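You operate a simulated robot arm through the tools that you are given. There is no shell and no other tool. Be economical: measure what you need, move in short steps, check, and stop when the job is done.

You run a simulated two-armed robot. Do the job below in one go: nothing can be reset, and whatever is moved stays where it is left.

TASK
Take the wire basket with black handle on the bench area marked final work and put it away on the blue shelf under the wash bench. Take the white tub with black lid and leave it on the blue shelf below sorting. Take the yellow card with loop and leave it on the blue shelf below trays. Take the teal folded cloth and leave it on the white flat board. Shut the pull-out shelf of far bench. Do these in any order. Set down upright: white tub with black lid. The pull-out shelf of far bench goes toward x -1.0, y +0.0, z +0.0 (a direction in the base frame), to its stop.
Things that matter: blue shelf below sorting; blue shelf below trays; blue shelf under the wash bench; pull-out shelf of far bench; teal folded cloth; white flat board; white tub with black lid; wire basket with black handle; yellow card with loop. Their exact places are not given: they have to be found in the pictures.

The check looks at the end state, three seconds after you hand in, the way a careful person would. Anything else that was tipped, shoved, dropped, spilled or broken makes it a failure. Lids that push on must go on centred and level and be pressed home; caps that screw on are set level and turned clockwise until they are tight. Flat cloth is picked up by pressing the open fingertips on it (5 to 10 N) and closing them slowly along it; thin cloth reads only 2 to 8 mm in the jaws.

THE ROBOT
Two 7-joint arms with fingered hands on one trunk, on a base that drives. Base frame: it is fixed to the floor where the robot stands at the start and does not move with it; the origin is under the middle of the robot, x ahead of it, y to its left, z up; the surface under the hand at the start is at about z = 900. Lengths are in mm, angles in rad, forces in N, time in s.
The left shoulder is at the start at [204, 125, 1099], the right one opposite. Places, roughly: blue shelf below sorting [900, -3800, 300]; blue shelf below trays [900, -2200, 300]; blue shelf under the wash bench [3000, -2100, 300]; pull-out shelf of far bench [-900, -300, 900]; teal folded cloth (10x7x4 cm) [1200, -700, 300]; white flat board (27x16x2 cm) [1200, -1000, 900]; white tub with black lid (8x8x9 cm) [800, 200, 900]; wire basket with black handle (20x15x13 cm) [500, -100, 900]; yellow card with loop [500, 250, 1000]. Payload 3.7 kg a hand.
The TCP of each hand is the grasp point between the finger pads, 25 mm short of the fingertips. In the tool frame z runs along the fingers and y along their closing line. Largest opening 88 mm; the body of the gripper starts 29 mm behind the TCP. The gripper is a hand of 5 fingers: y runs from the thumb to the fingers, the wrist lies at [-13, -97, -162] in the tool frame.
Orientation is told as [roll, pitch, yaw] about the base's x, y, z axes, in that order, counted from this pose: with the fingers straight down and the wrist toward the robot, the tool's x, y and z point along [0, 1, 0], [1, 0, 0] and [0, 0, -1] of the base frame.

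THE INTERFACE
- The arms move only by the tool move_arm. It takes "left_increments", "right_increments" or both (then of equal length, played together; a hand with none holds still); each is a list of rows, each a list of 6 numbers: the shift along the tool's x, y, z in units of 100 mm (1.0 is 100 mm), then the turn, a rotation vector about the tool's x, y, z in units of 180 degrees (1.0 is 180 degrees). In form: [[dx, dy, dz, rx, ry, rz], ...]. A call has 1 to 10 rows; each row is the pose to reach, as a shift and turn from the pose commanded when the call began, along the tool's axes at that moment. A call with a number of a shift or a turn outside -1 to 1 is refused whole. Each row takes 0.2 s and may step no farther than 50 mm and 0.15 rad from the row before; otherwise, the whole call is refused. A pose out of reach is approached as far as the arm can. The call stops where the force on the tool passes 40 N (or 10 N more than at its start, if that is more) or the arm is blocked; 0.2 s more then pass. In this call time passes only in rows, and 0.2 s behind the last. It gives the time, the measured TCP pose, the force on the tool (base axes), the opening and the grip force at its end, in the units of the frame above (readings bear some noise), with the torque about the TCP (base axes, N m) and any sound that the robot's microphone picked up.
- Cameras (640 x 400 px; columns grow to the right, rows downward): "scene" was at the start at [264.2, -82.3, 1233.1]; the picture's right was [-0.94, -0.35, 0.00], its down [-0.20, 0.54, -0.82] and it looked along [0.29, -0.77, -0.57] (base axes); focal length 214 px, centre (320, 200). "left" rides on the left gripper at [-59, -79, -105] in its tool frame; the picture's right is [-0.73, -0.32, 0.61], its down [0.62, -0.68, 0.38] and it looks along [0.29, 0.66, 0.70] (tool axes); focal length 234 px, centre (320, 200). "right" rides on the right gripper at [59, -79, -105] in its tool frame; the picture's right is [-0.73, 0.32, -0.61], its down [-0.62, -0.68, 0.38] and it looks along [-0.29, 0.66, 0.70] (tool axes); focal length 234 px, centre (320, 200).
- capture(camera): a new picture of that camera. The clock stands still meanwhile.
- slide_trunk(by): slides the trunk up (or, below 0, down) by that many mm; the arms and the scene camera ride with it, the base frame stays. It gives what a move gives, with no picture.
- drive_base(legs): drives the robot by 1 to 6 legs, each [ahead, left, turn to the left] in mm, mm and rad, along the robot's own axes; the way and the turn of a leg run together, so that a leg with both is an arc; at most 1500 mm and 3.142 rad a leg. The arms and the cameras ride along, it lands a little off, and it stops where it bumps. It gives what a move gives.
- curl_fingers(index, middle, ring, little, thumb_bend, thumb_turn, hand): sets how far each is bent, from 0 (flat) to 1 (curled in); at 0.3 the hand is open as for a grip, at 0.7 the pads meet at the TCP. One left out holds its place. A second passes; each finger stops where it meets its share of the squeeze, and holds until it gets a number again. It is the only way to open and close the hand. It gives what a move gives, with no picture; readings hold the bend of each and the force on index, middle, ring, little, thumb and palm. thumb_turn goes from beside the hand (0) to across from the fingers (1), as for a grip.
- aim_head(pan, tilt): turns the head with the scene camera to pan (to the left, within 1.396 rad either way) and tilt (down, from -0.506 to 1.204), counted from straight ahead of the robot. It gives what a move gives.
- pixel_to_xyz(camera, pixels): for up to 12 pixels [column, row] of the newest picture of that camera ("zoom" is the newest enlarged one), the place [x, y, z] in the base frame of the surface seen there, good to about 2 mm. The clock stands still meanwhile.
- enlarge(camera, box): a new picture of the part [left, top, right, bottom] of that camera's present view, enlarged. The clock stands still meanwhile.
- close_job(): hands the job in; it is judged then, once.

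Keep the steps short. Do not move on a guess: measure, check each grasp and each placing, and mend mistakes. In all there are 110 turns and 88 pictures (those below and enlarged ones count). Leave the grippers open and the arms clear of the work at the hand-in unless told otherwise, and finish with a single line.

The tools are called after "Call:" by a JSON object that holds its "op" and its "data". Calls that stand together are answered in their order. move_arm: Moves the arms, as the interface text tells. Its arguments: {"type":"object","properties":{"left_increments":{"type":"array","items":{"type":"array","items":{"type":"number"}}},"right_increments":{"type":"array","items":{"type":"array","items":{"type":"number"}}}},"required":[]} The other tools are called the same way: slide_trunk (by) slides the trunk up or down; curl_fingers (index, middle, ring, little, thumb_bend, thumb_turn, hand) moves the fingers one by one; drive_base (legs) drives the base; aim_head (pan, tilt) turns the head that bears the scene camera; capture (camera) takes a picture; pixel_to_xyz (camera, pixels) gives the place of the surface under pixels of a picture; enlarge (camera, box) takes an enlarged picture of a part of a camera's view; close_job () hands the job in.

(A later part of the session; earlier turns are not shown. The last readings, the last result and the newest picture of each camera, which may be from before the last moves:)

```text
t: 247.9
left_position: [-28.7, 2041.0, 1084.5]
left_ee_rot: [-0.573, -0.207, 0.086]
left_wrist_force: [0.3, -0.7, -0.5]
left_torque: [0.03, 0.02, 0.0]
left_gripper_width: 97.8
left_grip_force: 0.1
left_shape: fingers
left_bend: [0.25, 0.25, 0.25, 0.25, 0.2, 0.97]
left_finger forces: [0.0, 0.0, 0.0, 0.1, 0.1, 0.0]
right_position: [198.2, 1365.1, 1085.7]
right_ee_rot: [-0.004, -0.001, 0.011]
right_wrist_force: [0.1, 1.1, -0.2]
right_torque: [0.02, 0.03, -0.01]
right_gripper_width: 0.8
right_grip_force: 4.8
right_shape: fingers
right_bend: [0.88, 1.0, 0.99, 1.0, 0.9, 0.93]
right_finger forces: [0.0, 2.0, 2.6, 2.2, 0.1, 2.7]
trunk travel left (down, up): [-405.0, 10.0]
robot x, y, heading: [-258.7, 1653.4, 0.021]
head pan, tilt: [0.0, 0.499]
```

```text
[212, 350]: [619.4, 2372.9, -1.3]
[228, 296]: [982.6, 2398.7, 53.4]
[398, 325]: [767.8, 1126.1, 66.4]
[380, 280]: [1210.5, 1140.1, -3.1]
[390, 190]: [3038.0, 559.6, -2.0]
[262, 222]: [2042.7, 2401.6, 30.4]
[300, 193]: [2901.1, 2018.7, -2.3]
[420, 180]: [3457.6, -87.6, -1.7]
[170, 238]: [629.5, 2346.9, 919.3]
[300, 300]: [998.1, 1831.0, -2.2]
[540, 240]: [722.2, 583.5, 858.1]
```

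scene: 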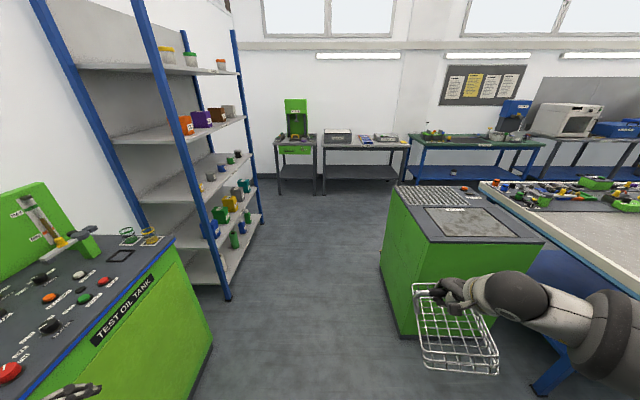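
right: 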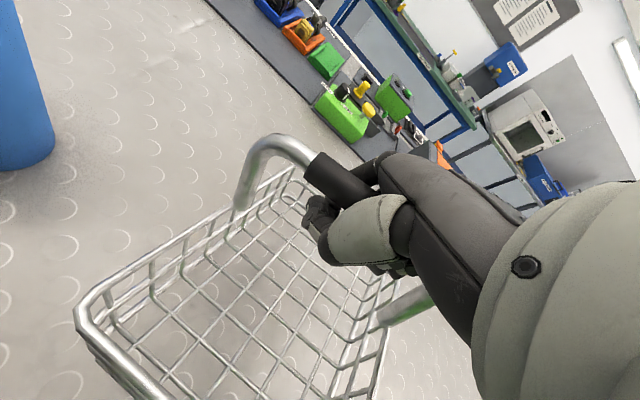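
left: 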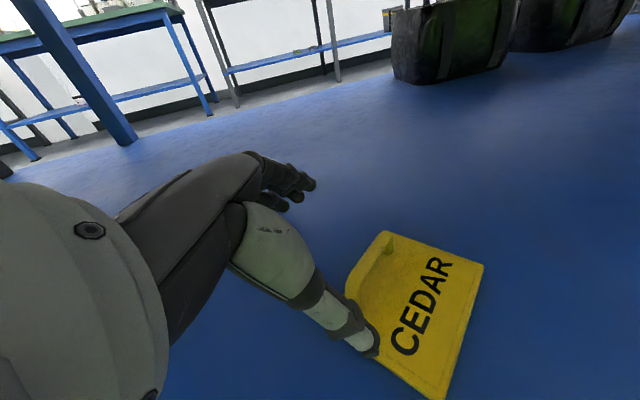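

Gap 1130…2350. I drive through to x≈1940, then strafe right down the rear aisle.

Call:
{"op": "drive_base", "data": {"legs": [[0, 60, -0.02], [1100, 0, 0], [1090, 0, 0]]}}

Call:
{"op": "drive_base", "data": {"legs": [[0, -1160, 0], [0, -1160, 0], [0, -1160, 0]]}}

Call:
{"op": "aim_head", "data": {"pan": -0.25, "tilt": 0.7}}

Call:
{"op": "capture", "data": {"camera": "scene"}}

```text
t: 259.6
left_position: [2169.1, 2114.4, 1082.5]
left_ee_rot: [-0.573, -0.208, 0.078]
left_wrist_force: [0.7, 0.0, 0.6]
left_torque: [-0.01, 0.0, 0.0]
left_gripper_width: 97.6
left_grip_force: 0.0
left_shape: fingers
left_bend: [0.25, 0.25, 0.25, 0.25, 0.2, 0.97]
left_finger forces: [0.0, 0.0, 0.1, 0.1, 0.0, 0.0]
right_position: [2393.0, 1438.6, 1085.8]
right_ee_rot: [-0.002, -0.004, 0.005]
right_wrist_force: [-0.4, 0.2, -0.3]
right_torque: [0.05, 0.01, -0.01]
right_gripper_width: 0.6
right_grip_force: 4.9
right_shape: fingers
right_bend: [0.88, 1.0, 0.99, 1.0, 0.9, 0.93]
right_finger forces: [0.0, 2.1, 2.7, 2.1, 0.0, 2.4]
trunk travel left (down, up): [-405.0, 10.0]
robot x, y, heading: [1937.5, 1723.6, 0.014]
head pan, tilt: [0.0, 0.499]
```

```text
t: 290.4
left_position: [2168.4, -1408.7, 1083.1]
left_ee_rot: [-0.572, -0.208, 0.048]
left_wrist_force: [-0.2, -1.1, 0.6]
left_torque: [0.0, 0.02, 0.01]
left_gripper_width: 98.1
left_grip_force: 0.0
left_shape: fingers
left_bend: [0.25, 0.25, 0.25, 0.25, 0.2, 0.97]
left_finger forces: [0.0, 0.1, 0.0, 0.1, 0.1, 0.0]
right_position: [2370.3, -2091.0, 1086.1]
right_ee_rot: [-0.004, -0.002, -0.025]
right_wrist_force: [-0.5, -0.1, -0.2]
right_torque: [0.01, 0.0, -0.01]
right_gripper_width: 0.3
right_grip_force: 4.6
right_shape: fingers
right_bend: [0.88, 1.0, 0.99, 1.0, 0.9, 0.93]
right_finger forces: [0.0, 2.2, 2.7, 2.1, 0.0, 2.2]
trunk travel left (down, up): [-405.0, 10.0]
robot x, y, heading: [1919.7, -1790.2, -0.019]
head pan, tilt: [0.0, 0.499]
```

```text
t: 291.1
left_position: [2168.5, -1407.7, 1082.9]
left_ee_rot: [-0.572, -0.209, 0.046]
left_wrist_force: [-0.4, 0.5, 0.1]
left_torque: [-0.01, 0.02, -0.03]
left_gripper_width: 97.6
left_grip_force: 0.1
left_shape: fingers
left_bend: [0.25, 0.25, 0.25, 0.25, 0.2, 0.97]
left_finger forces: [0.0, 0.1, 0.1, 0.0, 0.0, 0.0]
right_position: [2370.2, -2090.9, 1087.1]
right_ee_rot: [-0.001, 0.0, -0.026]
right_wrist_force: [-0.3, -0.1, -0.4]
right_torque: [0.01, 0.02, 0.01]
right_gripper_width: 0.6
right_grip_force: 4.4
right_shape: fingers
right_bend: [0.88, 1.0, 0.99, 1.0, 0.9, 0.93]
right_finger forces: [0.0, 2.2, 2.7, 1.9, 0.1, 2.2]
trunk travel left (down, up): [-405.0, 10.0]
robot x, y, heading: [1921.0, -1790.4, -0.015]
head pan, tilt: [-0.25, 0.7]
```

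```text
6 pictures are left
```

scene: 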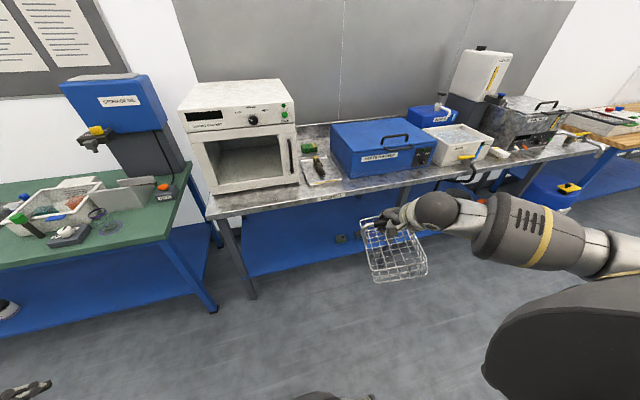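

The bench ahead (parts wash, oven) has the blue shelf below. I measure edge, legs and shelf.

Call:
{"op": "pixel_to_xyz", "data": {"camera": "scene", "pixels": [[330, 197], [250, 295], [280, 270], [300, 245], [300, 215], [345, 238], [350, 255], [440, 215], [300, 266], [215, 205], [590, 150], [470, 205]]}}

```text
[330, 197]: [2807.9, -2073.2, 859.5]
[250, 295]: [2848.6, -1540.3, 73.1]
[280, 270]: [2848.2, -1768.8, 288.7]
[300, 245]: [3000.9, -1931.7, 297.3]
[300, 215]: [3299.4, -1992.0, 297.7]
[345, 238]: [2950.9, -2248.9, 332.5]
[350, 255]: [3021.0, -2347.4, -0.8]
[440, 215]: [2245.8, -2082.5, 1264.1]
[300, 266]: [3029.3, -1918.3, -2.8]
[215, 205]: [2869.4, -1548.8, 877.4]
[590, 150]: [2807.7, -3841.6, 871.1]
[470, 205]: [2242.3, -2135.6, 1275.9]
```

Bench edge x≈2808; shelf at z≈297 from x≈2850; free spot around y≈-1950 (an item is at y≈-2250). I strafe 140 mm left and lower the trunk in two stages.

Call:
{"op": "drive_base", "data": {"legs": [[0, 140, 0.015]]}}

Call:
{"op": "slide_trunk", "data": {"by": -200}}

Call:
{"op": "slide_trunk", "data": {"by": -200}}

```text
t: 293.0
left_position: [2164.4, -1265.1, 1081.6]
left_ee_rot: [-0.572, -0.207, 0.059]
left_wrist_force: [-0.1, -0.7, -0.6]
left_torque: [-0.03, -0.05, -0.02]
left_gripper_width: 97.9
left_grip_force: 0.1
left_shape: fingers
left_bend: [0.25, 0.25, 0.25, 0.25, 0.2, 0.97]
left_finger forces: [0.1, 0.0, 0.1, 0.1, 0.0, 0.0]
right_position: [2376.1, -1945.6, 1085.4]
right_ee_rot: [-0.001, 0.0, -0.014]
right_wrist_force: [-0.8, -0.1, -0.1]
right_torque: [0.04, -0.03, 0.0]
right_gripper_width: 0.7
right_grip_force: 4.7
right_shape: fingers
right_bend: [0.88, 1.0, 0.99, 1.0, 0.9, 0.93]
right_finger forces: [0.1, 2.2, 2.7, 2.0, 0.0, 2.1]
trunk travel left (down, up): [-405.0, 10.0]
robot x, y, heading: [1922.6, -1655.1, -0.004]
head pan, tilt: [-0.25, 0.7]
```

```text
t: 295.2
left_position: [2164.6, -1266.2, 884.2]
left_ee_rot: [-0.572, -0.209, 0.058]
left_wrist_force: [0.8, 0.0, -1.1]
left_torque: [-0.01, 0.0, -0.01]
left_gripper_width: 97.9
left_grip_force: 0.2
left_shape: fingers
left_bend: [0.25, 0.25, 0.25, 0.25, 0.2, 0.97]
left_finger forces: [0.0, 0.0, 0.0, 0.0, 0.0, 0.0]
right_position: [2375.7, -1946.0, 886.2]
right_ee_rot: [-0.002, -0.005, -0.015]
right_wrist_force: [0.1, 0.1, -0.2]
right_torque: [0.04, -0.03, 0.02]
right_gripper_width: 0.4
right_grip_force: 4.4
right_shape: fingers
right_bend: [0.88, 1.0, 0.99, 1.0, 0.9, 0.93]
right_finger forces: [0.0, 2.2, 2.8, 1.9, 0.1, 2.1]
trunk travel left (down, up): [-205.0, 210.0]
robot x, y, heading: [1922.6, -1649.5, -0.002]
head pan, tilt: [-0.25, 0.7]
```

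```text
t: 297.3
left_position: [2164.9, -1265.0, 681.9]
left_ee_rot: [-0.572, -0.209, 0.06]
left_wrist_force: [0.7, 0.4, 0.0]
left_torque: [-0.01, 0.01, 0.04]
left_gripper_width: 97.7
left_grip_force: 0.0
left_shape: fingers
left_bend: [0.25, 0.25, 0.25, 0.25, 0.2, 0.97]
left_finger forces: [0.1, 0.0, 0.0, 0.0, 0.0, 0.0]
right_position: [2303.8, -1946.4, 570.1]
right_ee_rot: [-0.004, 0.536, -0.015]
right_wrist_force: [0.2, -0.2, 0.3]
right_torque: [0.05, 0.01, -0.01]
right_gripper_width: 0.7
right_grip_force: 4.3
right_shape: fingers
right_bend: [0.88, 1.0, 0.99, 1.0, 0.9, 0.93]
right_finger forces: [0.3, 2.8, 4.0, 0.9, 0.0, 0.5]
trunk travel left (down, up): [-5.0, 410.0]
robot x, y, heading: [1923.3, -1648.7, -0.005]
head pan, tilt: [-0.25, 0.7]
```

As before the right hand pitched at the lowest stage. I extend forward, then down-forward while levelling.

Call:
{"op": "move_arm", "data": {"right_increments": [[0, 0.29, -0.17, 0, 0, 0], [0, 0.57, -0.34, 0, 0, 0], [0, 0.863, -0.506, 0, 0, 0]]}}

Call:
{"op": "move_arm", "data": {"right_increments": [[0, 0.2, 0.05, -0.042, 0, 0], [0, 0.41, 0.1, -0.084, 0, 0], [0, 0.62, 0.15, -0.126, 0, 0], [0, 0.82, 0.21, -0.169, 0, 0]]}}

Call:
{"op": "move_arm", "data": {"right_increments": [[0, 0.2, 0.2, 0, 0, 0], [0, 0.4, 0.4, 0, 0, 0]]}}

```text
t: 298.1
left_position: [2164.4, -1265.0, 681.6]
left_ee_rot: [-0.572, -0.207, 0.062]
left_wrist_force: [0.2, 0.4, 0.2]
left_torque: [0.0, 0.02, -0.02]
left_gripper_width: 97.9
left_grip_force: 0.0
left_shape: fingers
left_bend: [0.25, 0.25, 0.25, 0.25, 0.2, 0.97]
left_finger forces: [0.0, 0.1, 0.0, 0.0, 0.0, 0.1]
right_position: [2403.3, -1944.9, 569.7]
right_ee_rot: [-0.005, 0.536, -0.015]
right_wrist_force: [0.1, -0.1, -1.9]
right_torque: [0.03, -0.01, -0.01]
right_gripper_width: 0.7
right_grip_force: 4.2
right_shape: fingers
right_bend: [0.88, 1.0, 0.99, 1.0, 0.9, 0.93]
right_finger forces: [0.0, 3.1, 4.3, 0.7, 0.1, 0.1]
trunk travel left (down, up): [-5.0, 410.0]
robot x, y, heading: [1925.2, -1649.8, -0.005]
head pan, tilt: [-0.25, 0.7]
```

```text
t: 299.1
left_position: [2164.8, -1265.0, 680.7]
left_ee_rot: [-0.575, -0.208, 0.059]
left_wrist_force: [-0.4, 0.5, 0.0]
left_torque: [-0.01, -0.03, -0.03]
left_gripper_width: 97.7
left_grip_force: 0.1
left_shape: fingers
left_bend: [0.25, 0.25, 0.25, 0.25, 0.2, 0.97]
left_finger forces: [0.1, 0.0, 0.1, 0.0, 0.1, 0.1]
right_position: [2460.5, -1946.3, 509.0]
right_ee_rot: [-0.008, 0.008, -0.013]
right_wrist_force: [0.9, 1.2, 0.2]
right_torque: [0.11, 0.07, 0.0]
right_gripper_width: 1.1
right_grip_force: 5.2
right_shape: fingers
right_bend: [0.88, 1.0, 1.0, 1.0, 0.9, 0.93]
right_finger forces: [0.3, 1.5, 4.3, 4.4, 0.0, 0.5]
trunk travel left (down, up): [-5.0, 410.0]
robot x, y, heading: [1923.6, -1650.3, -0.004]
head pan, tilt: [-0.25, 0.7]
```

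```text
t: 299.7
left_position: [2165.6, -1265.5, 682.0]
left_ee_rot: [-0.573, -0.207, 0.061]
left_wrist_force: [-0.3, 0.2, 0.3]
left_torque: [-0.01, 0.02, 0.01]
left_gripper_width: 97.6
left_grip_force: 0.1
left_shape: fingers
left_bend: [0.25, 0.25, 0.25, 0.25, 0.2, 0.97]
left_finger forces: [0.1, 0.0, 0.1, 0.0, 0.0, 0.0]
right_position: [2503.0, -1948.4, 467.2]
right_ee_rot: [-0.007, 0.003, -0.011]
right_wrist_force: [0.3, 0.3, -2.5]
right_torque: [0.06, -0.01, 0.03]
right_gripper_width: 1.0
right_grip_force: 2.4
right_shape: fingers
right_bend: [0.88, 0.99, 1.0, 1.0, 0.9, 0.93]
right_finger forces: [0.0, 3.1, 0.2, 0.5, 0.0, 0.2]
trunk travel left (down, up): [-5.0, 410.0]
robot x, y, heading: [1925.7, -1648.4, -0.004]
head pan, tilt: [-0.25, 0.7]
```

The hand is level at z=467. I drive ahead 460 mm to bring the basket over the shelf and check with a picture.

Call:
{"op": "drive_base", "data": {"legs": [[465, 0, 0]]}}

Call:
{"op": "capture", "data": {"camera": "right"}}

```text
t: 302.6
left_position: [2637.5, -1267.8, 681.5]
left_ee_rot: [-0.572, -0.207, 0.06]
left_wrist_force: [0.7, 0.0, -0.6]
left_torque: [0.0, -0.01, 0.01]
left_gripper_width: 97.8
left_grip_force: 0.0
left_shape: fingers
left_bend: [0.25, 0.25, 0.25, 0.25, 0.2, 0.97]
left_finger forces: [0.0, 0.0, 0.0, 0.0, 0.0, 0.0]
right_position: [2974.8, -1950.1, 468.7]
right_ee_rot: [-0.004, 0.005, -0.01]
right_wrist_force: [-0.2, -1.1, -1.7]
right_torque: [-0.01, -0.03, 0.01]
right_gripper_width: 0.5
right_grip_force: 1.8
right_shape: fingers
right_bend: [0.88, 0.99, 1.0, 1.0, 0.9, 0.93]
right_finger forces: [0.0, 3.2, 0.5, 0.6, 0.1, 0.1]
trunk travel left (down, up): [-5.0, 410.0]
robot x, y, heading: [2390.2, -1653.6, -0.004]
head pan, tilt: [-0.25, 0.7]
```

```text
5 pictures are left
```

right: 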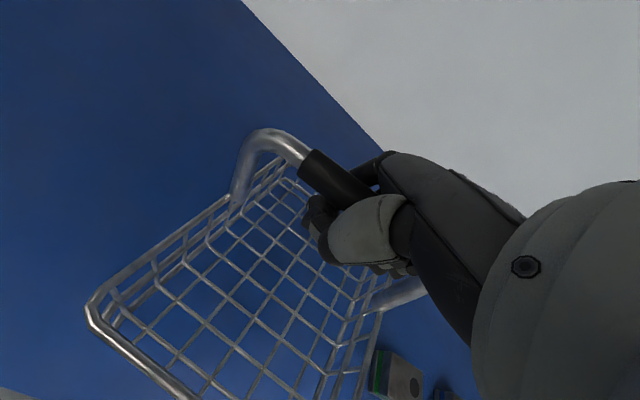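

Call:
{"op": "pixel_to_xyz", "data": {"camera": "right", "pixels": [[92, 312], [232, 198], [265, 135], [188, 392], [372, 370], [385, 352], [405, 375], [50, 250], [225, 335], [330, 110], [10, 392]]}}

```text
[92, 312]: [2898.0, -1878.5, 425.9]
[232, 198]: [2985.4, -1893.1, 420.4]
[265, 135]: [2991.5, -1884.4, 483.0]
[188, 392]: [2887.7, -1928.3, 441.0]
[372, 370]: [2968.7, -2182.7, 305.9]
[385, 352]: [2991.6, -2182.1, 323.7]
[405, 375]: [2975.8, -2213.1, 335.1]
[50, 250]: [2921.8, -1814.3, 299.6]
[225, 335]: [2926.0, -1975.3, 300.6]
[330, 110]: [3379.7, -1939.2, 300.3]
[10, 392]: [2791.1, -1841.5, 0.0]
```

The basket hangs nearly level, base ≈50 mm above the free shelf; the boxed item stands 110 mm to its right. I lower slowly until contact.

Call:
{"op": "move_arm", "data": {"right_increments": [[0, 0, 0.15, 0, 0, 0], [0, 0, 0.3, 0, 0, 0], [0, 0, 0.4, 0, 0, 0], [0, 0, 0.47, 0, 0, 0]]}}

Call:
{"op": "move_arm", "data": {"right_increments": [[0, 0, 0.04, 0, 0, 0], [0, 0, 0.08, 0, 0, 0], [0, 0, 0.12, 0, 0, 0]]}}

```text
t: 303.6
left_position: [2635.7, -1268.9, 682.6]
left_ee_rot: [-0.573, -0.208, 0.058]
left_wrist_force: [0.4, -0.3, -0.3]
left_torque: [-0.02, -0.02, 0.0]
left_gripper_width: 98.0
left_grip_force: 0.0
left_shape: fingers
left_bend: [0.25, 0.25, 0.25, 0.25, 0.2, 0.97]
left_finger forces: [0.1, 0.0, 0.0, 0.0, 0.0, 0.0]
right_position: [2975.3, -1951.0, 420.1]
right_ee_rot: [-0.001, 0.006, -0.01]
right_wrist_force: [-0.2, -1.1, -2.1]
right_torque: [0.02, 0.02, -0.02]
right_gripper_width: 0.9
right_grip_force: 2.9
right_shape: fingers
right_bend: [0.88, 0.99, 1.0, 1.0, 0.9, 0.93]
right_finger forces: [0.0, 3.1, 0.5, 0.5, 0.1, 0.2]
trunk travel left (down, up): [-5.0, 410.0]
robot x, y, heading: [2396.2, -1651.3, -0.007]
head pan, tilt: [-0.25, 0.7]
```

```text
t: 304.4
left_position: [2636.1, -1267.7, 682.2]
left_ee_rot: [-0.572, -0.208, 0.058]
left_wrist_force: [-0.1, -0.7, 0.0]
left_torque: [0.04, 0.05, -0.02]
left_gripper_width: 97.8
left_grip_force: 0.1
left_shape: fingers
left_bend: [0.25, 0.25, 0.25, 0.25, 0.2, 0.97]
left_finger forces: [0.0, 0.1, 0.0, 0.0, 0.0, 0.0]
right_position: [2975.3, -1952.3, 408.8]
right_ee_rot: [0.0, 0.006, -0.007]
right_wrist_force: [0.3, 0.0, -1.9]
right_torque: [-0.01, -0.01, 0.0]
right_gripper_width: 1.0
right_grip_force: 2.6
right_shape: fingers
right_bend: [0.88, 0.99, 1.0, 1.0, 0.9, 0.93]
right_finger forces: [0.0, 3.2, 0.5, 0.6, 0.1, 0.1]
trunk travel left (down, up): [-5.0, 410.0]
robot x, y, heading: [2394.8, -1651.1, -0.008]
head pan, tilt: [-0.25, 0.7]
```

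No contact yet (the bar sits higher in the hand). Lower further until force changes.

Call:
{"op": "move_arm", "data": {"right_increments": [[0, 0, 0.05, 0, 0, 0], [0, 0, 0.1, 0, 0, 0], [0, 0, 0.14, 0, 0, 0]]}}

Call:
{"op": "move_arm", "data": {"right_increments": [[0, 0, 0.04, 0, 0, 0], [0, 0, 0.07, 0, 0, 0]]}}

```text
t: 305.2
left_position: [2636.8, -1267.3, 683.0]
left_ee_rot: [-0.572, -0.205, 0.058]
left_wrist_force: [0.0, 0.5, 0.1]
left_torque: [0.0, 0.01, -0.01]
left_gripper_width: 97.9
left_grip_force: 0.0
left_shape: fingers
left_bend: [0.25, 0.25, 0.25, 0.25, 0.2, 0.97]
left_finger forces: [0.0, 0.0, 0.1, 0.0, 0.1, 0.0]
right_position: [2975.2, -1951.2, 395.9]
right_ee_rot: [0.001, 0.005, -0.007]
right_wrist_force: [0.4, -0.4, 0.2]
right_torque: [0.07, -0.02, -0.01]
right_gripper_width: 0.7
right_grip_force: 2.3
right_shape: fingers
right_bend: [0.88, 1.0, 1.0, 1.0, 0.9, 0.93]
right_finger forces: [0.0, 1.5, 0.3, 2.8, 0.0, 0.7]
trunk travel left (down, up): [-5.0, 410.0]
robot x, y, heading: [2395.5, -1651.6, -0.003]
head pan, tilt: [-0.25, 0.7]
```

```text
t: 305.8
left_position: [2636.3, -1268.1, 682.5]
left_ee_rot: [-0.572, -0.21, 0.061]
left_wrist_force: [0.3, 0.1, -0.6]
left_torque: [0.02, -0.02, 0.02]
left_gripper_width: 97.9
left_grip_force: 0.0
left_shape: fingers
left_bend: [0.25, 0.25, 0.25, 0.25, 0.2, 0.97]
left_finger forces: [0.0, 0.0, 0.0, 0.0, 0.1, 0.0]
right_position: [2975.4, -1952.2, 388.7]
right_ee_rot: [0.002, 0.004, -0.007]
right_wrist_force: [0.6, -0.8, -0.1]
right_torque: [0.06, -0.03, -0.02]
right_gripper_width: 0.7
right_grip_force: 2.7
right_shape: fingers
right_bend: [0.88, 1.0, 1.0, 1.0, 0.9, 0.93]
right_finger forces: [0.0, 0.8, 0.3, 3.1, 0.1, 1.2]
trunk travel left (down, up): [-5.0, 410.0]
robot x, y, heading: [2400.4, -1655.6, -0.008]
head pan, tilt: [-0.25, 0.7]
```

The basket now rests on the shelf (load gone). I open the hand.

Call:
{"op": "curl_fingers", "data": {"hand": "right", "index": 0.5, "middle": 0.5, "ring": 0.5, "little": 0.5, "thumb_bend": 0.45}}

Call:
{"op": "curl_fingers", "data": {"hand": "right", "index": 0.2, "middle": 0.2, "ring": 0.2, "little": 0.2, "thumb_bend": 0.2}}

Call:
{"op": "move_arm", "data": {"right_increments": [[0, 0, -0.2, 0, 0, 0], [0, 0, -0.5, 0, 0, 0], [0, 0, -0.9, 0, 0, 0]]}}

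Call:
{"op": "capture", "data": {"camera": "right"}}

```text
t: 306.8
left_position: [2637.4, -1268.0, 683.6]
left_ee_rot: [-0.572, -0.208, 0.057]
left_wrist_force: [0.2, 0.6, -0.2]
left_torque: [0.04, 0.03, 0.01]
left_gripper_width: 97.6
left_grip_force: 0.1
left_shape: fingers
left_bend: [0.25, 0.25, 0.25, 0.25, 0.2, 0.97]
left_finger forces: [0.0, 0.0, 0.0, 0.0, 0.0, 0.1]
right_position: [2974.2, -1951.6, 388.0]
right_ee_rot: [0.001, 0.006, -0.006]
right_wrist_force: [-0.1, 0.0, 0.4]
right_torque: [0.0, -0.02, 0.0]
right_gripper_width: 46.5
right_grip_force: 0.2
right_shape: fingers
right_bend: [0.5, 0.5, 0.5, 0.5, 0.45, 0.97]
right_finger forces: [0.0, 0.0, 0.0, 0.0, 0.0, 0.0]
trunk travel left (down, up): [-5.0, 410.0]
robot x, y, heading: [2397.8, -1655.4, -0.003]
head pan, tilt: [-0.25, 0.7]
```

```text
t: 307.8
left_position: [2637.7, -1266.9, 682.4]
left_ee_rot: [-0.573, -0.208, 0.06]
left_wrist_force: [0.1, -0.4, 0.6]
left_torque: [0.03, 0.02, -0.03]
left_gripper_width: 97.8
left_grip_force: 0.0
left_shape: fingers
left_bend: [0.25, 0.25, 0.25, 0.25, 0.2, 0.97]
left_finger forces: [0.1, 0.0, 0.0, 0.0, 0.0, 0.0]
right_position: [2974.9, -1951.4, 387.9]
right_ee_rot: [0.002, 0.003, -0.006]
right_wrist_force: [-0.5, -0.5, 0.4]
right_torque: [0.01, 0.04, 0.04]
right_gripper_width: 103.1
right_grip_force: 0.0
right_shape: fingers
right_bend: [0.2, 0.2, 0.2, 0.2, 0.2, 0.97]
right_finger forces: [0.0, 0.0, 0.0, 0.0, 0.0, 0.1]
trunk travel left (down, up): [-5.0, 410.0]
robot x, y, heading: [2396.8, -1652.4, -0.003]
head pan, tilt: [-0.25, 0.7]
```

```text
t: 308.6
left_position: [2637.0, -1268.2, 682.8]
left_ee_rot: [-0.574, -0.207, 0.058]
left_wrist_force: [0.7, -0.9, -0.2]
left_torque: [0.01, 0.02, -0.01]
left_gripper_width: 97.9
left_grip_force: 0.0
left_shape: fingers
left_bend: [0.25, 0.25, 0.25, 0.25, 0.2, 0.97]
left_finger forces: [0.1, 0.0, 0.0, 0.0, 0.1, 0.1]
right_position: [2974.4, -1949.2, 477.9]
right_ee_rot: [-0.005, 0.002, -0.011]
right_wrist_force: [-0.1, 1.0, 0.4]
right_torque: [0.03, -0.01, 0.02]
right_gripper_width: 103.2
right_grip_force: 0.1
right_shape: fingers
right_bend: [0.2, 0.2, 0.2, 0.2, 0.2, 0.97]
right_finger forces: [0.1, 0.0, 0.0, 0.0, 0.0, 0.1]
trunk travel left (down, up): [-5.0, 410.0]
robot x, y, heading: [2396.2, -1653.4, -0.006]
head pan, tilt: [-0.25, 0.7]
```

```text
4 pictures are left
```

right: 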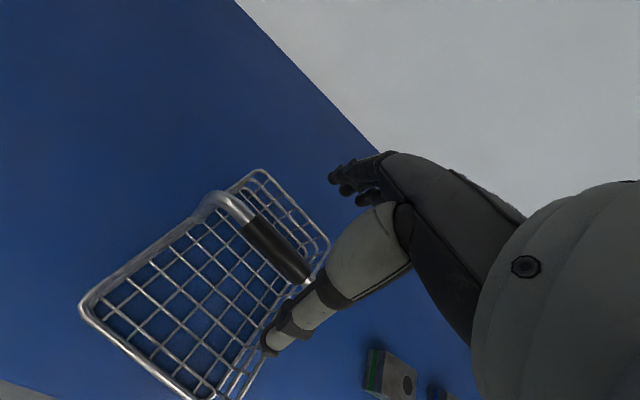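

The basket stands on the shelf with its handle free. I lift the hand a little more, back out, go to y≈-1000 and turn to face the rear of the main bench.

Call:
{"op": "move_arm", "data": {"right_increments": [[0, 0, -0.2, 0, 0, 0], [0, 0, -0.4, 0, 0, 0]]}}

Call:
{"op": "drive_base", "data": {"legs": [[-320, 0, 0], [0, 656, 0], [0, 0, 3.14]]}}

Call:
{"op": "aim_head", "data": {"pan": -0.3, "tilt": 0.75}}

Call:
{"op": "capture", "data": {"camera": "scene"}}

```text
t: 309.2
left_position: [2636.0, -1268.2, 683.8]
left_ee_rot: [-0.572, -0.208, 0.059]
left_wrist_force: [-0.3, -0.4, 0.0]
left_torque: [0.01, -0.03, -0.02]
left_gripper_width: 97.7
left_grip_force: 0.1
left_shape: fingers
left_bend: [0.25, 0.25, 0.25, 0.25, 0.2, 0.97]
left_finger forces: [0.0, 0.0, 0.0, 0.0, 0.0, 0.0]
right_position: [2975.4, -1950.5, 518.5]
right_ee_rot: [-0.002, 0.005, -0.01]
right_wrist_force: [0.5, 0.4, 0.3]
right_torque: [-0.05, -0.01, 0.0]
right_gripper_width: 103.2
right_grip_force: 0.1
right_shape: fingers
right_bend: [0.2, 0.2, 0.2, 0.2, 0.2, 0.97]
right_finger forces: [0.0, 0.1, 0.0, 0.0, 0.1, 0.1]
trunk travel left (down, up): [-5.0, 410.0]
robot x, y, heading: [2394.1, -1648.6, -0.006]
head pan, tilt: [-0.25, 0.7]
```

```text
t: 324.5
left_position: [1830.8, -1362.3, 682.9]
left_ee_rot: [-0.573, -0.208, -3.099]
left_wrist_force: [-0.1, -0.6, -0.2]
left_torque: [-0.02, 0.0, 0.01]
left_gripper_width: 97.9
left_grip_force: 0.1
left_shape: fingers
left_bend: [0.25, 0.25, 0.25, 0.25, 0.2, 0.97]
left_finger forces: [0.0, 0.0, 0.0, 0.1, 0.0, 0.1]
right_position: [1504.9, -673.4, 518.7]
right_ee_rot: [-0.007, 0.003, 3.113]
right_wrist_force: [0.0, 0.4, -0.2]
right_torque: [0.0, -0.03, 0.0]
right_gripper_width: 103.2
right_grip_force: 0.1
right_shape: fingers
right_bend: [0.2, 0.2, 0.2, 0.2, 0.2, 0.97]
right_finger forces: [0.0, 0.1, 0.1, 0.0, 0.0, 0.1]
trunk travel left (down, up): [-5.0, 410.0]
robot x, y, heading: [2076.9, -983.1, 3.123]
head pan, tilt: [-0.25, 0.7]
```

```text
t: 325.2
left_position: [1831.0, -1364.2, 682.4]
left_ee_rot: [-0.573, -0.208, -3.099]
left_wrist_force: [0.6, 0.1, -0.1]
left_torque: [-0.03, -0.05, -0.02]
left_gripper_width: 97.8
left_grip_force: 0.0
left_shape: fingers
left_bend: [0.25, 0.25, 0.25, 0.25, 0.2, 0.97]
left_finger forces: [0.0, 0.0, 0.1, 0.1, 0.1, 0.1]
right_position: [1504.6, -673.5, 518.6]
right_ee_rot: [-0.007, 0.004, 3.113]
right_wrist_force: [0.4, 0.7, 0.6]
right_torque: [-0.01, -0.01, -0.01]
right_gripper_width: 103.3
right_grip_force: 0.1
right_shape: fingers
right_bend: [0.2, 0.2, 0.2, 0.2, 0.2, 0.97]
right_finger forces: [0.1, 0.0, 0.0, 0.0, 0.0, 0.1]
trunk travel left (down, up): [-5.0, 410.0]
robot x, y, heading: [2079.2, -981.8, 3.122]
head pan, tilt: [-0.3, 0.75]
```

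```text
3 pictures are left
```

scene: 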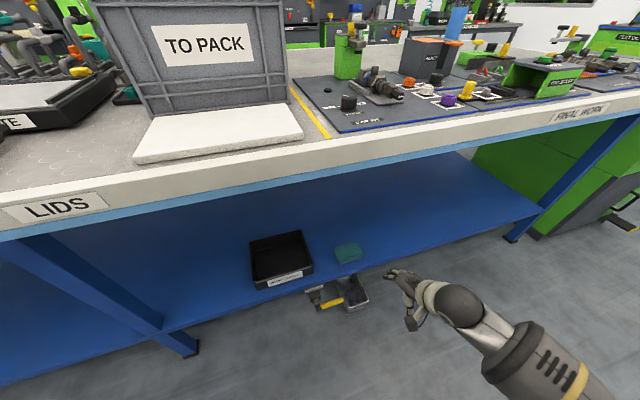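

The teal cloth is at (348,253) on the shelf beside a black bin; the white board at (218,135). I measure both.

Call:
{"op": "pixel_to_xyz", "data": {"camera": "scene", "pixels": [[348, 248], [336, 248], [360, 244], [342, 262], [363, 257], [345, 244], [310, 270], [355, 275], [140, 155], [302, 133], [160, 120], [292, 106]]}}

Call:
{"op": "pixel_to_xyz", "data": {"camera": "scene", "pixels": [[220, 130], [220, 150], [285, 165], [320, 240], [400, 235], [380, 275], [340, 305], [355, 285], [350, 252], [220, 175]]}}

```text
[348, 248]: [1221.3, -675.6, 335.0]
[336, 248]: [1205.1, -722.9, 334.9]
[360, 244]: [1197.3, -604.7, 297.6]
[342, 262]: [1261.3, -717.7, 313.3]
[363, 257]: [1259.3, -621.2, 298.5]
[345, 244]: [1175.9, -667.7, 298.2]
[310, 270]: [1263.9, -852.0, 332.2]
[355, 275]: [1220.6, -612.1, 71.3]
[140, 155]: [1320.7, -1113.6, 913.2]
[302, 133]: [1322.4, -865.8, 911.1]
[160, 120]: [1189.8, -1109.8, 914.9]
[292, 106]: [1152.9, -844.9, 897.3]
```

```text
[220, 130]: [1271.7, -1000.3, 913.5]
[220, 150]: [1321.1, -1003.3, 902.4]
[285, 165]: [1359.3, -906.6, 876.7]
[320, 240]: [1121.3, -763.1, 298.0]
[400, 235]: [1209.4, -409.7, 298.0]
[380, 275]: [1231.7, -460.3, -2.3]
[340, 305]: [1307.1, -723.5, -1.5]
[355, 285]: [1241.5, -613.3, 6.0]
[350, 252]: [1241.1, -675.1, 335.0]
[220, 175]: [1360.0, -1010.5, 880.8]
```

Cloth: centre ≈(1223,-678), top z 335, ≈70 mm in x. Board: x 1170…1321, y -1114…-866, top 913. I drive in so the right hand is over the cloth, and lower to just above it.

Call:
{"op": "drive_base", "data": {"legs": [[275, 0, 0.019]]}}

Call:
{"op": "move_arm", "data": {"right_increments": [[0, 0, 0.3, 0, 0, 0], [0, 0, 0.6, 0, 0, 0], [0, 0, 0.9, 0, 0, 0]]}}

```text
t: 327.1
left_position: [1563.1, -1364.9, 683.4]
left_ee_rot: [-0.571, -0.207, -3.079]
left_wrist_force: [-0.1, -0.4, 1.0]
left_torque: [-0.04, 0.0, 0.03]
left_gripper_width: 97.7
left_grip_force: 0.0
left_shape: fingers
left_bend: [0.25, 0.25, 0.25, 0.25, 0.2, 0.97]
left_finger forces: [0.0, 0.1, 0.0, 0.0, 0.1, 0.1]
right_position: [1222.1, -682.9, 519.7]
right_ee_rot: [-0.006, 0.002, 3.136]
right_wrist_force: [0.2, 0.3, 0.6]
right_torque: [0.01, 0.01, -0.01]
right_gripper_width: 103.2
right_grip_force: 0.0
right_shape: fingers
right_bend: [0.2, 0.2, 0.2, 0.2, 0.2, 0.97]
right_finger forces: [0.1, 0.0, 0.1, 0.1, 0.0, 0.0]
trunk travel left (down, up): [-5.0, 410.0]
robot x, y, heading: [1802.3, -976.8, 3.139]
head pan, tilt: [-0.3, 0.75]
```

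```text
t: 327.9
left_position: [1563.8, -1364.4, 682.3]
left_ee_rot: [-0.573, -0.208, -3.079]
left_wrist_force: [-0.1, 0.0, -0.1]
left_torque: [-0.02, 0.02, 0.01]
left_gripper_width: 97.6
left_grip_force: 0.0
left_shape: fingers
left_bend: [0.25, 0.25, 0.25, 0.25, 0.2, 0.97]
left_finger forces: [0.1, 0.0, 0.0, 0.0, 0.0, 0.0]
right_position: [1222.3, -683.4, 428.9]
right_ee_rot: [-0.002, 0.004, 3.136]
right_wrist_force: [0.2, 0.0, 0.1]
right_torque: [0.02, -0.02, 0.01]
right_gripper_width: 103.1
right_grip_force: 0.0
right_shape: fingers
right_bend: [0.2, 0.2, 0.2, 0.2, 0.2, 0.97]
right_finger forces: [0.1, 0.0, 0.0, 0.0, 0.1, 0.0]
trunk travel left (down, up): [-5.0, 410.0]
robot x, y, heading: [1804.4, -978.8, 3.137]
head pan, tilt: [-0.3, 0.75]
```

One picture from the right camera to check alignment.

Call:
{"op": "capture", "data": {"camera": "right"}}

```text
2 pictures are left
```

right: 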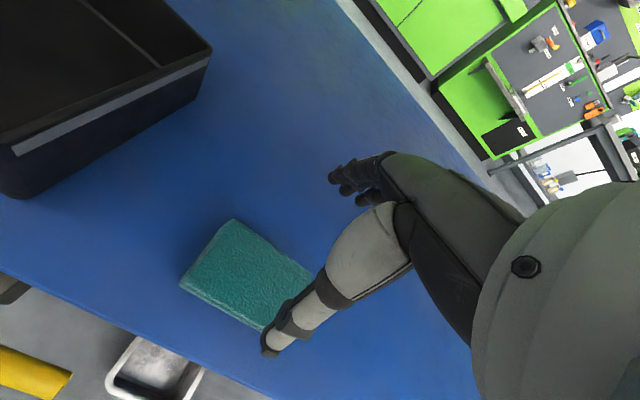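

Call:
{"op": "pixel_to_xyz", "data": {"camera": "right", "pixels": [[234, 223], [182, 283], [308, 270], [262, 325], [245, 275], [205, 252], [270, 245], [225, 305], [195, 80]]}}

```text
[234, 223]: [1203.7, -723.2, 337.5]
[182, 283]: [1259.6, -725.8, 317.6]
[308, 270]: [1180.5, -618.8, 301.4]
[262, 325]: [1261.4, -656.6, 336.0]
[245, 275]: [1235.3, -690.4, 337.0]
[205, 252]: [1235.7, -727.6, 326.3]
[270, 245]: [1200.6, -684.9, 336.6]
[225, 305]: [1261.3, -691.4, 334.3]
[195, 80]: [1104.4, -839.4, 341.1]
```

Cloth spans x 1197…1265, y -728…-630. I shift 8 mm toward me, lower to TCP z≈330, and close slowly.

Call:
{"op": "move_arm", "data": {"right_increments": [[0.0, -0.08, 0.3, 0, 0, 0], [0, -0.08, 0.6, 0, 0, 0], [0, -0.08, 0.85, 0, 0, 0], [0, -0.08, 0.97, 0, 0, 0]]}}

Call:
{"op": "curl_fingers", "data": {"hand": "right", "index": 0.5, "middle": 0.5, "ring": 0.5, "little": 0.5, "thumb_bend": 0.5}}

```text
t: 328.9
left_position: [1563.1, -1364.7, 682.7]
left_ee_rot: [-0.572, -0.207, -3.078]
left_wrist_force: [0.2, -0.2, -1.0]
left_torque: [-0.02, -0.01, 0.0]
left_gripper_width: 98.0
left_grip_force: 0.0
left_shape: fingers
left_bend: [0.25, 0.25, 0.25, 0.25, 0.2, 0.97]
left_finger forces: [0.0, 0.1, 0.0, 0.0, 0.1, 0.1]
right_position: [1231.8, -680.4, 331.9]
right_ee_rot: [0.0, 0.007, 3.138]
right_wrist_force: [0.1, -0.3, -0.4]
right_torque: [-0.01, 0.03, -0.01]
right_gripper_width: 103.3
right_grip_force: 0.1
right_shape: fingers
right_bend: [0.2, 0.2, 0.2, 0.2, 0.2, 0.97]
right_finger forces: [0.0, 0.0, 0.1, 0.0, 0.0, 0.1]
trunk travel left (down, up): [-5.0, 410.0]
robot x, y, heading: [1804.8, -975.9, 3.136]
head pan, tilt: [-0.3, 0.75]
```

```text
t: 329.9
left_position: [1563.7, -1364.2, 683.5]
left_ee_rot: [-0.573, -0.207, -3.076]
left_wrist_force: [0.5, -0.1, -0.4]
left_torque: [-0.02, -0.02, -0.01]
left_gripper_width: 97.9
left_grip_force: 0.1
left_shape: fingers
left_bend: [0.25, 0.25, 0.25, 0.25, 0.2, 0.97]
left_finger forces: [0.0, 0.0, 0.0, 0.1, 0.0, 0.0]
right_position: [1231.6, -681.1, 332.1]
right_ee_rot: [0.003, 0.003, 3.138]
right_wrist_force: [-1.6, -0.9, 2.7]
right_torque: [0.09, 0.1, 0.06]
right_gripper_width: 66.5
right_grip_force: 17.2
right_shape: fingers
right_bend: [0.41, 0.46, 0.46, 0.48, 0.39, 0.95]
right_finger forces: [8.7, 3.0, 2.3, 4.1, 15.9, 0.0]
trunk travel left (down, up): [-5.0, 410.0]
robot x, y, heading: [1798.4, -982.6, 3.137]
head pan, tilt: [-0.3, 0.75]
```

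All fingers hold the cloth (66 mm, 17 N). I firm up a bit and lift.

Call:
{"op": "curl_fingers", "data": {"hand": "right", "index": 0.6, "middle": 0.6, "ring": 0.6, "little": 0.6, "thumb_bend": 0.6}}

Call:
{"op": "move_arm", "data": {"right_increments": [[0, 0, -0.15, 0, 0, 0], [0, 0, -0.4, 0, 0, 0], [0, 0, -0.7, 0, 0, 0], [0, 0, -1.0, 0, 0, 0]]}}

Call:
{"op": "move_arm", "data": {"right_increments": [[0, 0, -0.3, 0, 0, 0], [0, 0, -0.7, 0, 0, 0], [0, 0, -0.9, 0, 0, 0]]}}

```text
t: 330.9
left_position: [1564.1, -1364.4, 683.4]
left_ee_rot: [-0.57, -0.207, -3.078]
left_wrist_force: [0.5, -0.2, -0.3]
left_torque: [-0.05, 0.03, 0.03]
left_gripper_width: 97.8
left_grip_force: 0.0
left_shape: fingers
left_bend: [0.25, 0.25, 0.25, 0.25, 0.2, 0.97]
left_finger forces: [0.0, 0.0, 0.1, 0.1, 0.0, 0.1]
right_position: [1230.9, -681.8, 332.3]
right_ee_rot: [0.002, 0.003, 3.14]
right_wrist_force: [-3.3, 0.1, 6.6]
right_torque: [0.11, 0.3, 0.07]
right_gripper_width: 65.3
right_grip_force: 25.3
right_shape: fingers
right_bend: [0.48, 0.52, 0.53, 0.56, 0.37, 0.93]
right_finger forces: [10.4, 6.0, 4.9, 5.6, 23.8, 0.0]
trunk travel left (down, up): [-5.0, 410.0]
robot x, y, heading: [1802.1, -983.7, 3.136]
head pan, tilt: [-0.3, 0.75]
```

```text
t: 331.9
left_position: [1562.9, -1365.0, 683.9]
left_ee_rot: [-0.573, -0.208, -3.078]
left_wrist_force: [0.4, -0.5, 0.2]
left_torque: [0.02, 0.03, 0.01]
left_gripper_width: 97.6
left_grip_force: 0.0
left_shape: fingers
left_bend: [0.25, 0.25, 0.25, 0.25, 0.2, 0.97]
left_finger forces: [0.1, 0.1, 0.0, 0.0, 0.0, 0.0]
right_position: [1230.6, -682.3, 432.6]
right_ee_rot: [-0.003, 0.005, 3.137]
right_wrist_force: [0.0, -0.8, 0.0]
right_torque: [0.02, -0.05, 0.02]
right_gripper_width: 65.3
right_grip_force: 24.0
right_shape: fingers
right_bend: [0.48, 0.53, 0.53, 0.56, 0.37, 0.93]
right_finger forces: [9.9, 5.3, 4.4, 4.5, 24.4, 0.0]
trunk travel left (down, up): [-5.0, 410.0]
robot x, y, heading: [1806.8, -978.6, 3.137]
head pan, tilt: [-0.3, 0.75]
```

```text
t: 332.7
left_position: [1563.4, -1365.2, 683.8]
left_ee_rot: [-0.571, -0.208, -3.078]
left_wrist_force: [0.1, -0.2, -0.3]
left_torque: [-0.01, 0.02, 0.02]
left_gripper_width: 97.9
left_grip_force: 0.0
left_shape: fingers
left_bend: [0.25, 0.25, 0.25, 0.25, 0.2, 0.97]
left_finger forces: [0.0, 0.1, 0.0, 0.0, 0.0, 0.0]
right_position: [1231.3, -682.1, 522.5]
right_ee_rot: [-0.005, 0.006, 3.135]
right_wrist_force: [0.4, -0.5, -0.4]
right_torque: [0.01, 0.01, -0.03]
right_gripper_width: 65.2
right_grip_force: 23.5
right_shape: fingers
right_bend: [0.48, 0.53, 0.53, 0.56, 0.37, 0.93]
right_finger forces: [9.7, 5.1, 4.3, 4.4, 24.1, 0.1]
trunk travel left (down, up): [-5.0, 410.0]
robot x, y, heading: [1805.2, -977.5, 3.139]
head pan, tilt: [-0.3, 0.75]
```

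The cloth is lifted (24 N). I back out 300 mm, raise the trunk and the hand, strafe left to the board's y.

Call:
{"op": "drive_base", "data": {"legs": [[-300, 0, 0]]}}

Call:
{"op": "slide_trunk", "data": {"by": 400}}

Call:
{"op": "move_arm", "data": {"right_increments": [[0, 0, -0.3, 0, 0, 0], [0, 0, -0.65, 0, 0, 0], [0, 0, -1.0, 0, 0, 0]]}}

Call:
{"op": "drive_base", "data": {"legs": [[0, 308, 0]]}}

```text
t: 334.8
left_position: [1869.9, -1365.7, 682.5]
left_ee_rot: [-0.573, -0.207, -3.08]
left_wrist_force: [0.5, 0.6, 0.2]
left_torque: [-0.03, -0.01, 0.01]
left_gripper_width: 97.7
left_grip_force: 0.2
left_shape: fingers
left_bend: [0.25, 0.25, 0.25, 0.25, 0.2, 0.97]
left_finger forces: [0.0, 0.0, 0.0, 0.0, 0.0, 0.0]
right_position: [1538.5, -681.3, 521.3]
right_ee_rot: [-0.006, 0.005, 3.131]
right_wrist_force: [0.0, -0.3, -0.6]
right_torque: [-0.02, 0.02, -0.04]
right_gripper_width: 65.0
right_grip_force: 24.4
right_shape: fingers
right_bend: [0.48, 0.53, 0.53, 0.56, 0.37, 0.93]
right_finger forces: [9.7, 5.1, 4.3, 4.5, 24.1, 0.1]
trunk travel left (down, up): [-5.0, 410.0]
robot x, y, heading: [2108.8, -978.4, 3.138]
head pan, tilt: [-0.3, 0.75]
```

```text
t: 338.6
left_position: [1869.9, -1364.3, 1084.1]
left_ee_rot: [-0.572, -0.208, -3.081]
left_wrist_force: [0.2, 0.5, -0.3]
left_torque: [0.0, -0.02, -0.02]
left_gripper_width: 97.9
left_grip_force: 0.1
left_shape: fingers
left_bend: [0.25, 0.25, 0.25, 0.25, 0.2, 0.97]
left_finger forces: [0.1, 0.0, 0.1, 0.0, 0.0, 0.1]
right_position: [1539.1, -683.5, 922.2]
right_ee_rot: [-0.003, 0.004, 3.131]
right_wrist_force: [-0.7, -0.2, -0.7]
right_torque: [0.03, 0.03, 0.0]
right_gripper_width: 64.9
right_grip_force: 23.7
right_shape: fingers
right_bend: [0.48, 0.53, 0.53, 0.56, 0.37, 0.93]
right_finger forces: [9.8, 5.2, 4.2, 4.1, 23.9, 0.0]
trunk travel left (down, up): [-405.0, 10.0]
robot x, y, heading: [2109.2, -984.3, 3.133]
head pan, tilt: [-0.3, 0.75]
```

```text
t: 339.4
left_position: [1870.0, -1365.3, 1082.1]
left_ee_rot: [-0.573, -0.207, -3.08]
left_wrist_force: [0.7, 0.6, 0.3]
left_torque: [0.0, 0.01, -0.06]
left_gripper_width: 97.7
left_grip_force: 0.0
left_shape: fingers
left_bend: [0.25, 0.25, 0.25, 0.25, 0.2, 0.97]
left_finger forces: [0.1, 0.1, 0.1, 0.0, 0.1, 0.0]
right_position: [1539.3, -681.7, 1021.7]
right_ee_rot: [-0.006, 0.004, 3.131]
right_wrist_force: [-0.2, -0.9, -1.4]
right_torque: [0.02, 0.02, 0.01]
right_gripper_width: 65.0
right_grip_force: 23.3
right_shape: fingers
right_bend: [0.48, 0.53, 0.53, 0.56, 0.37, 0.93]
right_finger forces: [9.8, 5.1, 4.1, 4.1, 23.6, 0.0]
trunk travel left (down, up): [-405.0, 10.0]
robot x, y, heading: [2114.5, -974.7, 3.142]
head pan, tilt: [-0.3, 0.75]
```

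```text
t: 342.7
left_position: [1870.8, -1673.6, 1082.5]
left_ee_rot: [-0.572, -0.208, -3.08]
left_wrist_force: [-0.3, -0.1, 0.2]
left_torque: [0.02, -0.02, 0.01]
left_gripper_width: 97.9
left_grip_force: 0.0
left_shape: fingers
left_bend: [0.25, 0.25, 0.25, 0.25, 0.2, 0.97]
left_finger forces: [0.0, 0.0, 0.0, 0.0, 0.1, 0.1]
right_position: [1536.5, -992.2, 1021.3]
right_ee_rot: [-0.006, 0.004, 3.132]
right_wrist_force: [-0.4, 0.4, -1.1]
right_torque: [0.01, 0.02, -0.02]
right_gripper_width: 65.0
right_grip_force: 23.4
right_shape: fingers
right_bend: [0.48, 0.53, 0.53, 0.56, 0.37, 0.93]
right_finger forces: [9.7, 5.1, 4.2, 4.0, 23.6, 0.1]
trunk travel left (down, up): [-405.0, 10.0]
robot x, y, heading: [2107.7, -1287.6, 3.14]
head pan, tilt: [-0.3, 0.75]
5 turns are left
```

Now I drive ahead 287 mm over the board (TCP x≈1250) and lower to TCP z≈948.

Call:
{"op": "drive_base", "data": {"legs": [[287, 0, 0]]}}

Call:
{"op": "move_arm", "data": {"right_increments": [[0, 0, 0.25, 0, 0, 0], [0, 0, 0.5, 0, 0, 0], [0, 0, 0.66, 0, 0, 0], [0, 0, 0.72, 0, 0, 0]]}}

Call:
{"op": "capture", "data": {"camera": "right"}}

Call:
{"op": "pixel_to_xyz", "data": {"camera": "right", "pixels": [[245, 260], [270, 280], [200, 260], [240, 340], [300, 340], [150, 200], [250, 300]]}}

```text
t: 344.7
left_position: [1584.8, -1674.2, 1082.5]
left_ee_rot: [-0.572, -0.209, -3.077]
left_wrist_force: [-0.7, 0.7, -0.6]
left_torque: [-0.02, 0.0, -0.02]
left_gripper_width: 97.6
left_grip_force: 0.0
left_shape: fingers
left_bend: [0.25, 0.25, 0.25, 0.25, 0.2, 0.97]
left_finger forces: [0.0, 0.1, 0.0, 0.0, 0.0, 0.1]
right_position: [1249.1, -993.2, 1021.3]
right_ee_rot: [-0.006, 0.005, 3.136]
right_wrist_force: [0.6, -0.1, -0.6]
right_torque: [-0.01, 0.02, -0.02]
right_gripper_width: 65.0
right_grip_force: 23.2
right_shape: fingers
right_bend: [0.48, 0.53, 0.53, 0.56, 0.37, 0.93]
right_finger forces: [9.9, 5.2, 4.2, 4.1, 23.7, 0.0]
trunk travel left (down, up): [-405.0, 10.0]
robot x, y, heading: [1822.2, -1285.3, -3.139]
head pan, tilt: [-0.3, 0.75]
```

```text
t: 345.7
left_position: [1584.5, -1673.8, 1083.7]
left_ee_rot: [-0.572, -0.207, -3.076]
left_wrist_force: [-0.8, -0.8, 0.0]
left_torque: [0.0, -0.02, 0.0]
left_gripper_width: 98.1
left_grip_force: 0.0
left_shape: fingers
left_bend: [0.25, 0.25, 0.25, 0.25, 0.2, 0.97]
left_finger forces: [0.1, 0.0, 0.0, 0.0, 0.1, 0.0]
right_position: [1251.2, -992.3, 948.7]
right_ee_rot: [-0.006, 0.004, 3.138]
right_wrist_force: [0.3, 0.6, 0.6]
right_torque: [-0.02, -0.01, -0.01]
right_gripper_width: 65.1
right_grip_force: 23.8
right_shape: fingers
right_bend: [0.48, 0.53, 0.53, 0.56, 0.37, 0.93]
right_finger forces: [9.9, 5.1, 4.2, 4.0, 23.9, 0.1]
trunk travel left (down, up): [-405.0, 10.0]
robot x, y, heading: [1824.2, -1290.9, -3.137]
head pan, tilt: [-0.3, 0.75]
```

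```text
1 pictures are left
```

right: 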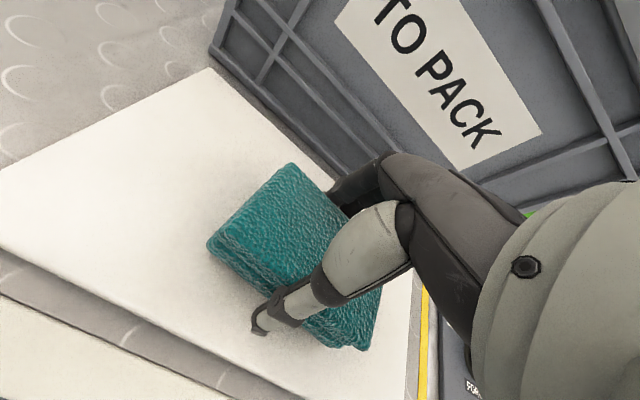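

```text
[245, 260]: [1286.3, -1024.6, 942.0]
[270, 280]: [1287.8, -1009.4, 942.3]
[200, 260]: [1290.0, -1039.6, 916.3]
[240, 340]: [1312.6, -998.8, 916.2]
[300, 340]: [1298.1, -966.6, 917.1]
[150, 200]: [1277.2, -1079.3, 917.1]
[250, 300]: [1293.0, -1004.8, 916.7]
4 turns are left
```

The cloth is over the board, just at its surface (917). I lower 3 mm, open the hand, lift off and back away.

Call:
{"op": "move_arm", "data": {"right_increments": [[0, 0, 0.03, 0, 0, 0]]}}

Call:
{"op": "curl_fingers", "data": {"hand": "right", "index": 0.35, "middle": 0.35, "ring": 0.35, "little": 0.35, "thumb_bend": 0.3}}

Call:
{"op": "curl_fingers", "data": {"hand": "right", "index": 0.2, "middle": 0.2, "ring": 0.2, "little": 0.2, "thumb_bend": 0.2}}

Call:
{"op": "move_arm", "data": {"right_increments": [[0, 0, -0.2, 0, 0, 0], [0, 0, -0.5, 0, 0, 0], [0, 0, -0.95, 0, 0, 0]]}}

Call:
{"op": "capture", "data": {"camera": "right"}}

```text
t: 346.1
left_position: [1585.9, -1674.1, 1083.3]
left_ee_rot: [-0.573, -0.208, -3.073]
left_wrist_force: [0.0, 0.4, -0.7]
left_torque: [-0.01, 0.05, -0.02]
left_gripper_width: 98.0
left_grip_force: 0.0
left_shape: fingers
left_bend: [0.25, 0.25, 0.25, 0.25, 0.2, 0.97]
left_finger forces: [0.0, 0.0, 0.0, 0.1, 0.0, 0.1]
right_position: [1250.7, -992.3, 948.0]
right_ee_rot: [-0.005, 0.0, 3.135]
right_wrist_force: [2.2, 1.1, 10.5]
right_torque: [0.0, 0.2, 0.03]
right_gripper_width: 65.2
right_grip_force: 23.5
right_shape: fingers
right_bend: [0.49, 0.53, 0.54, 0.56, 0.37, 0.93]
right_finger forces: [8.9, 5.1, 4.2, 3.8, 25.6, 0.0]
trunk travel left (down, up): [-405.0, 10.0]
robot x, y, heading: [1825.1, -1289.5, -3.143]
head pan, tilt: [-0.3, 0.75]
```

```text
t: 347.1
left_position: [1584.5, -1673.1, 1083.1]
left_ee_rot: [-0.573, -0.206, -3.075]
left_wrist_force: [0.2, 0.1, 0.4]
left_torque: [0.0, -0.02, -0.01]
left_gripper_width: 97.6
left_grip_force: 0.0
left_shape: fingers
left_bend: [0.25, 0.25, 0.25, 0.25, 0.2, 0.97]
left_finger forces: [0.1, 0.1, 0.0, 0.0, 0.1, 0.0]
right_position: [1250.9, -992.7, 945.0]
right_ee_rot: [-0.004, 0.003, 3.138]
right_wrist_force: [-0.1, 0.1, -0.6]
right_torque: [0.01, 0.0, 0.02]
right_gripper_width: 80.0
right_grip_force: 0.5
right_shape: fingers
right_bend: [0.35, 0.35, 0.35, 0.35, 0.29, 0.97]
right_finger forces: [0.2, 0.0, 0.0, 0.1, 0.2, 0.0]
trunk travel left (down, up): [-405.0, 10.0]
robot x, y, heading: [1824.1, -1284.2, -3.142]
head pan, tilt: [-0.3, 0.75]
```

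```text
t: 348.1
left_position: [1585.4, -1674.0, 1082.6]
left_ee_rot: [-0.573, -0.208, -3.074]
left_wrist_force: [0.6, -1.0, 0.0]
left_torque: [0.02, 0.03, 0.0]
left_gripper_width: 97.7
left_grip_force: 0.0
left_shape: fingers
left_bend: [0.25, 0.25, 0.25, 0.25, 0.2, 0.97]
left_finger forces: [0.1, 0.0, 0.1, 0.1, 0.1, 0.0]
right_position: [1251.5, -992.8, 945.2]
right_ee_rot: [-0.003, 0.004, 3.136]
right_wrist_force: [0.4, 0.3, -0.5]
right_torque: [0.04, 0.01, 0.0]
right_gripper_width: 103.2
right_grip_force: 0.0
right_shape: fingers
right_bend: [0.2, 0.2, 0.2, 0.2, 0.2, 0.97]
right_finger forces: [0.0, 0.0, 0.0, 0.0, 0.0, 0.1]
trunk travel left (down, up): [-405.0, 10.0]
robot x, y, heading: [1824.5, -1289.6, -3.134]
head pan, tilt: [-0.3, 0.75]
```

```text
t: 348.9
left_position: [1585.2, -1674.6, 1082.4]
left_ee_rot: [-0.571, -0.206, -3.074]
left_wrist_force: [-0.5, 0.7, -0.4]
left_torque: [0.02, 0.06, 0.0]
left_gripper_width: 97.4
left_grip_force: 0.1
left_shape: fingers
left_bend: [0.25, 0.25, 0.25, 0.25, 0.2, 0.97]
left_finger forces: [0.1, 0.1, 0.1, 0.1, 0.0, 0.0]
right_position: [1252.2, -992.7, 1042.3]
right_ee_rot: [-0.006, 0.005, 3.136]
right_wrist_force: [0.2, 0.5, -0.3]
right_torque: [0.01, -0.01, 0.01]
right_gripper_width: 103.6
right_grip_force: 0.1
right_shape: fingers
right_bend: [0.2, 0.2, 0.2, 0.2, 0.2, 0.97]
right_finger forces: [0.0, 0.0, 0.0, 0.1, 0.0, 0.0]
trunk travel left (down, up): [-405.0, 10.0]
robot x, y, heading: [1825.0, -1284.8, -3.14]
head pan, tilt: [-0.3, 0.75]
```

```text
0 pictures are left
3 turns are left
```

right: 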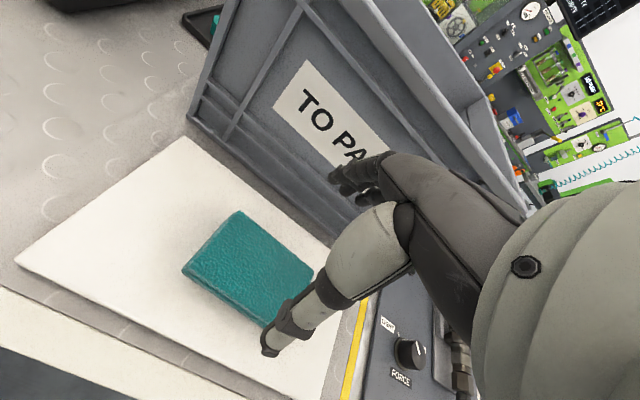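

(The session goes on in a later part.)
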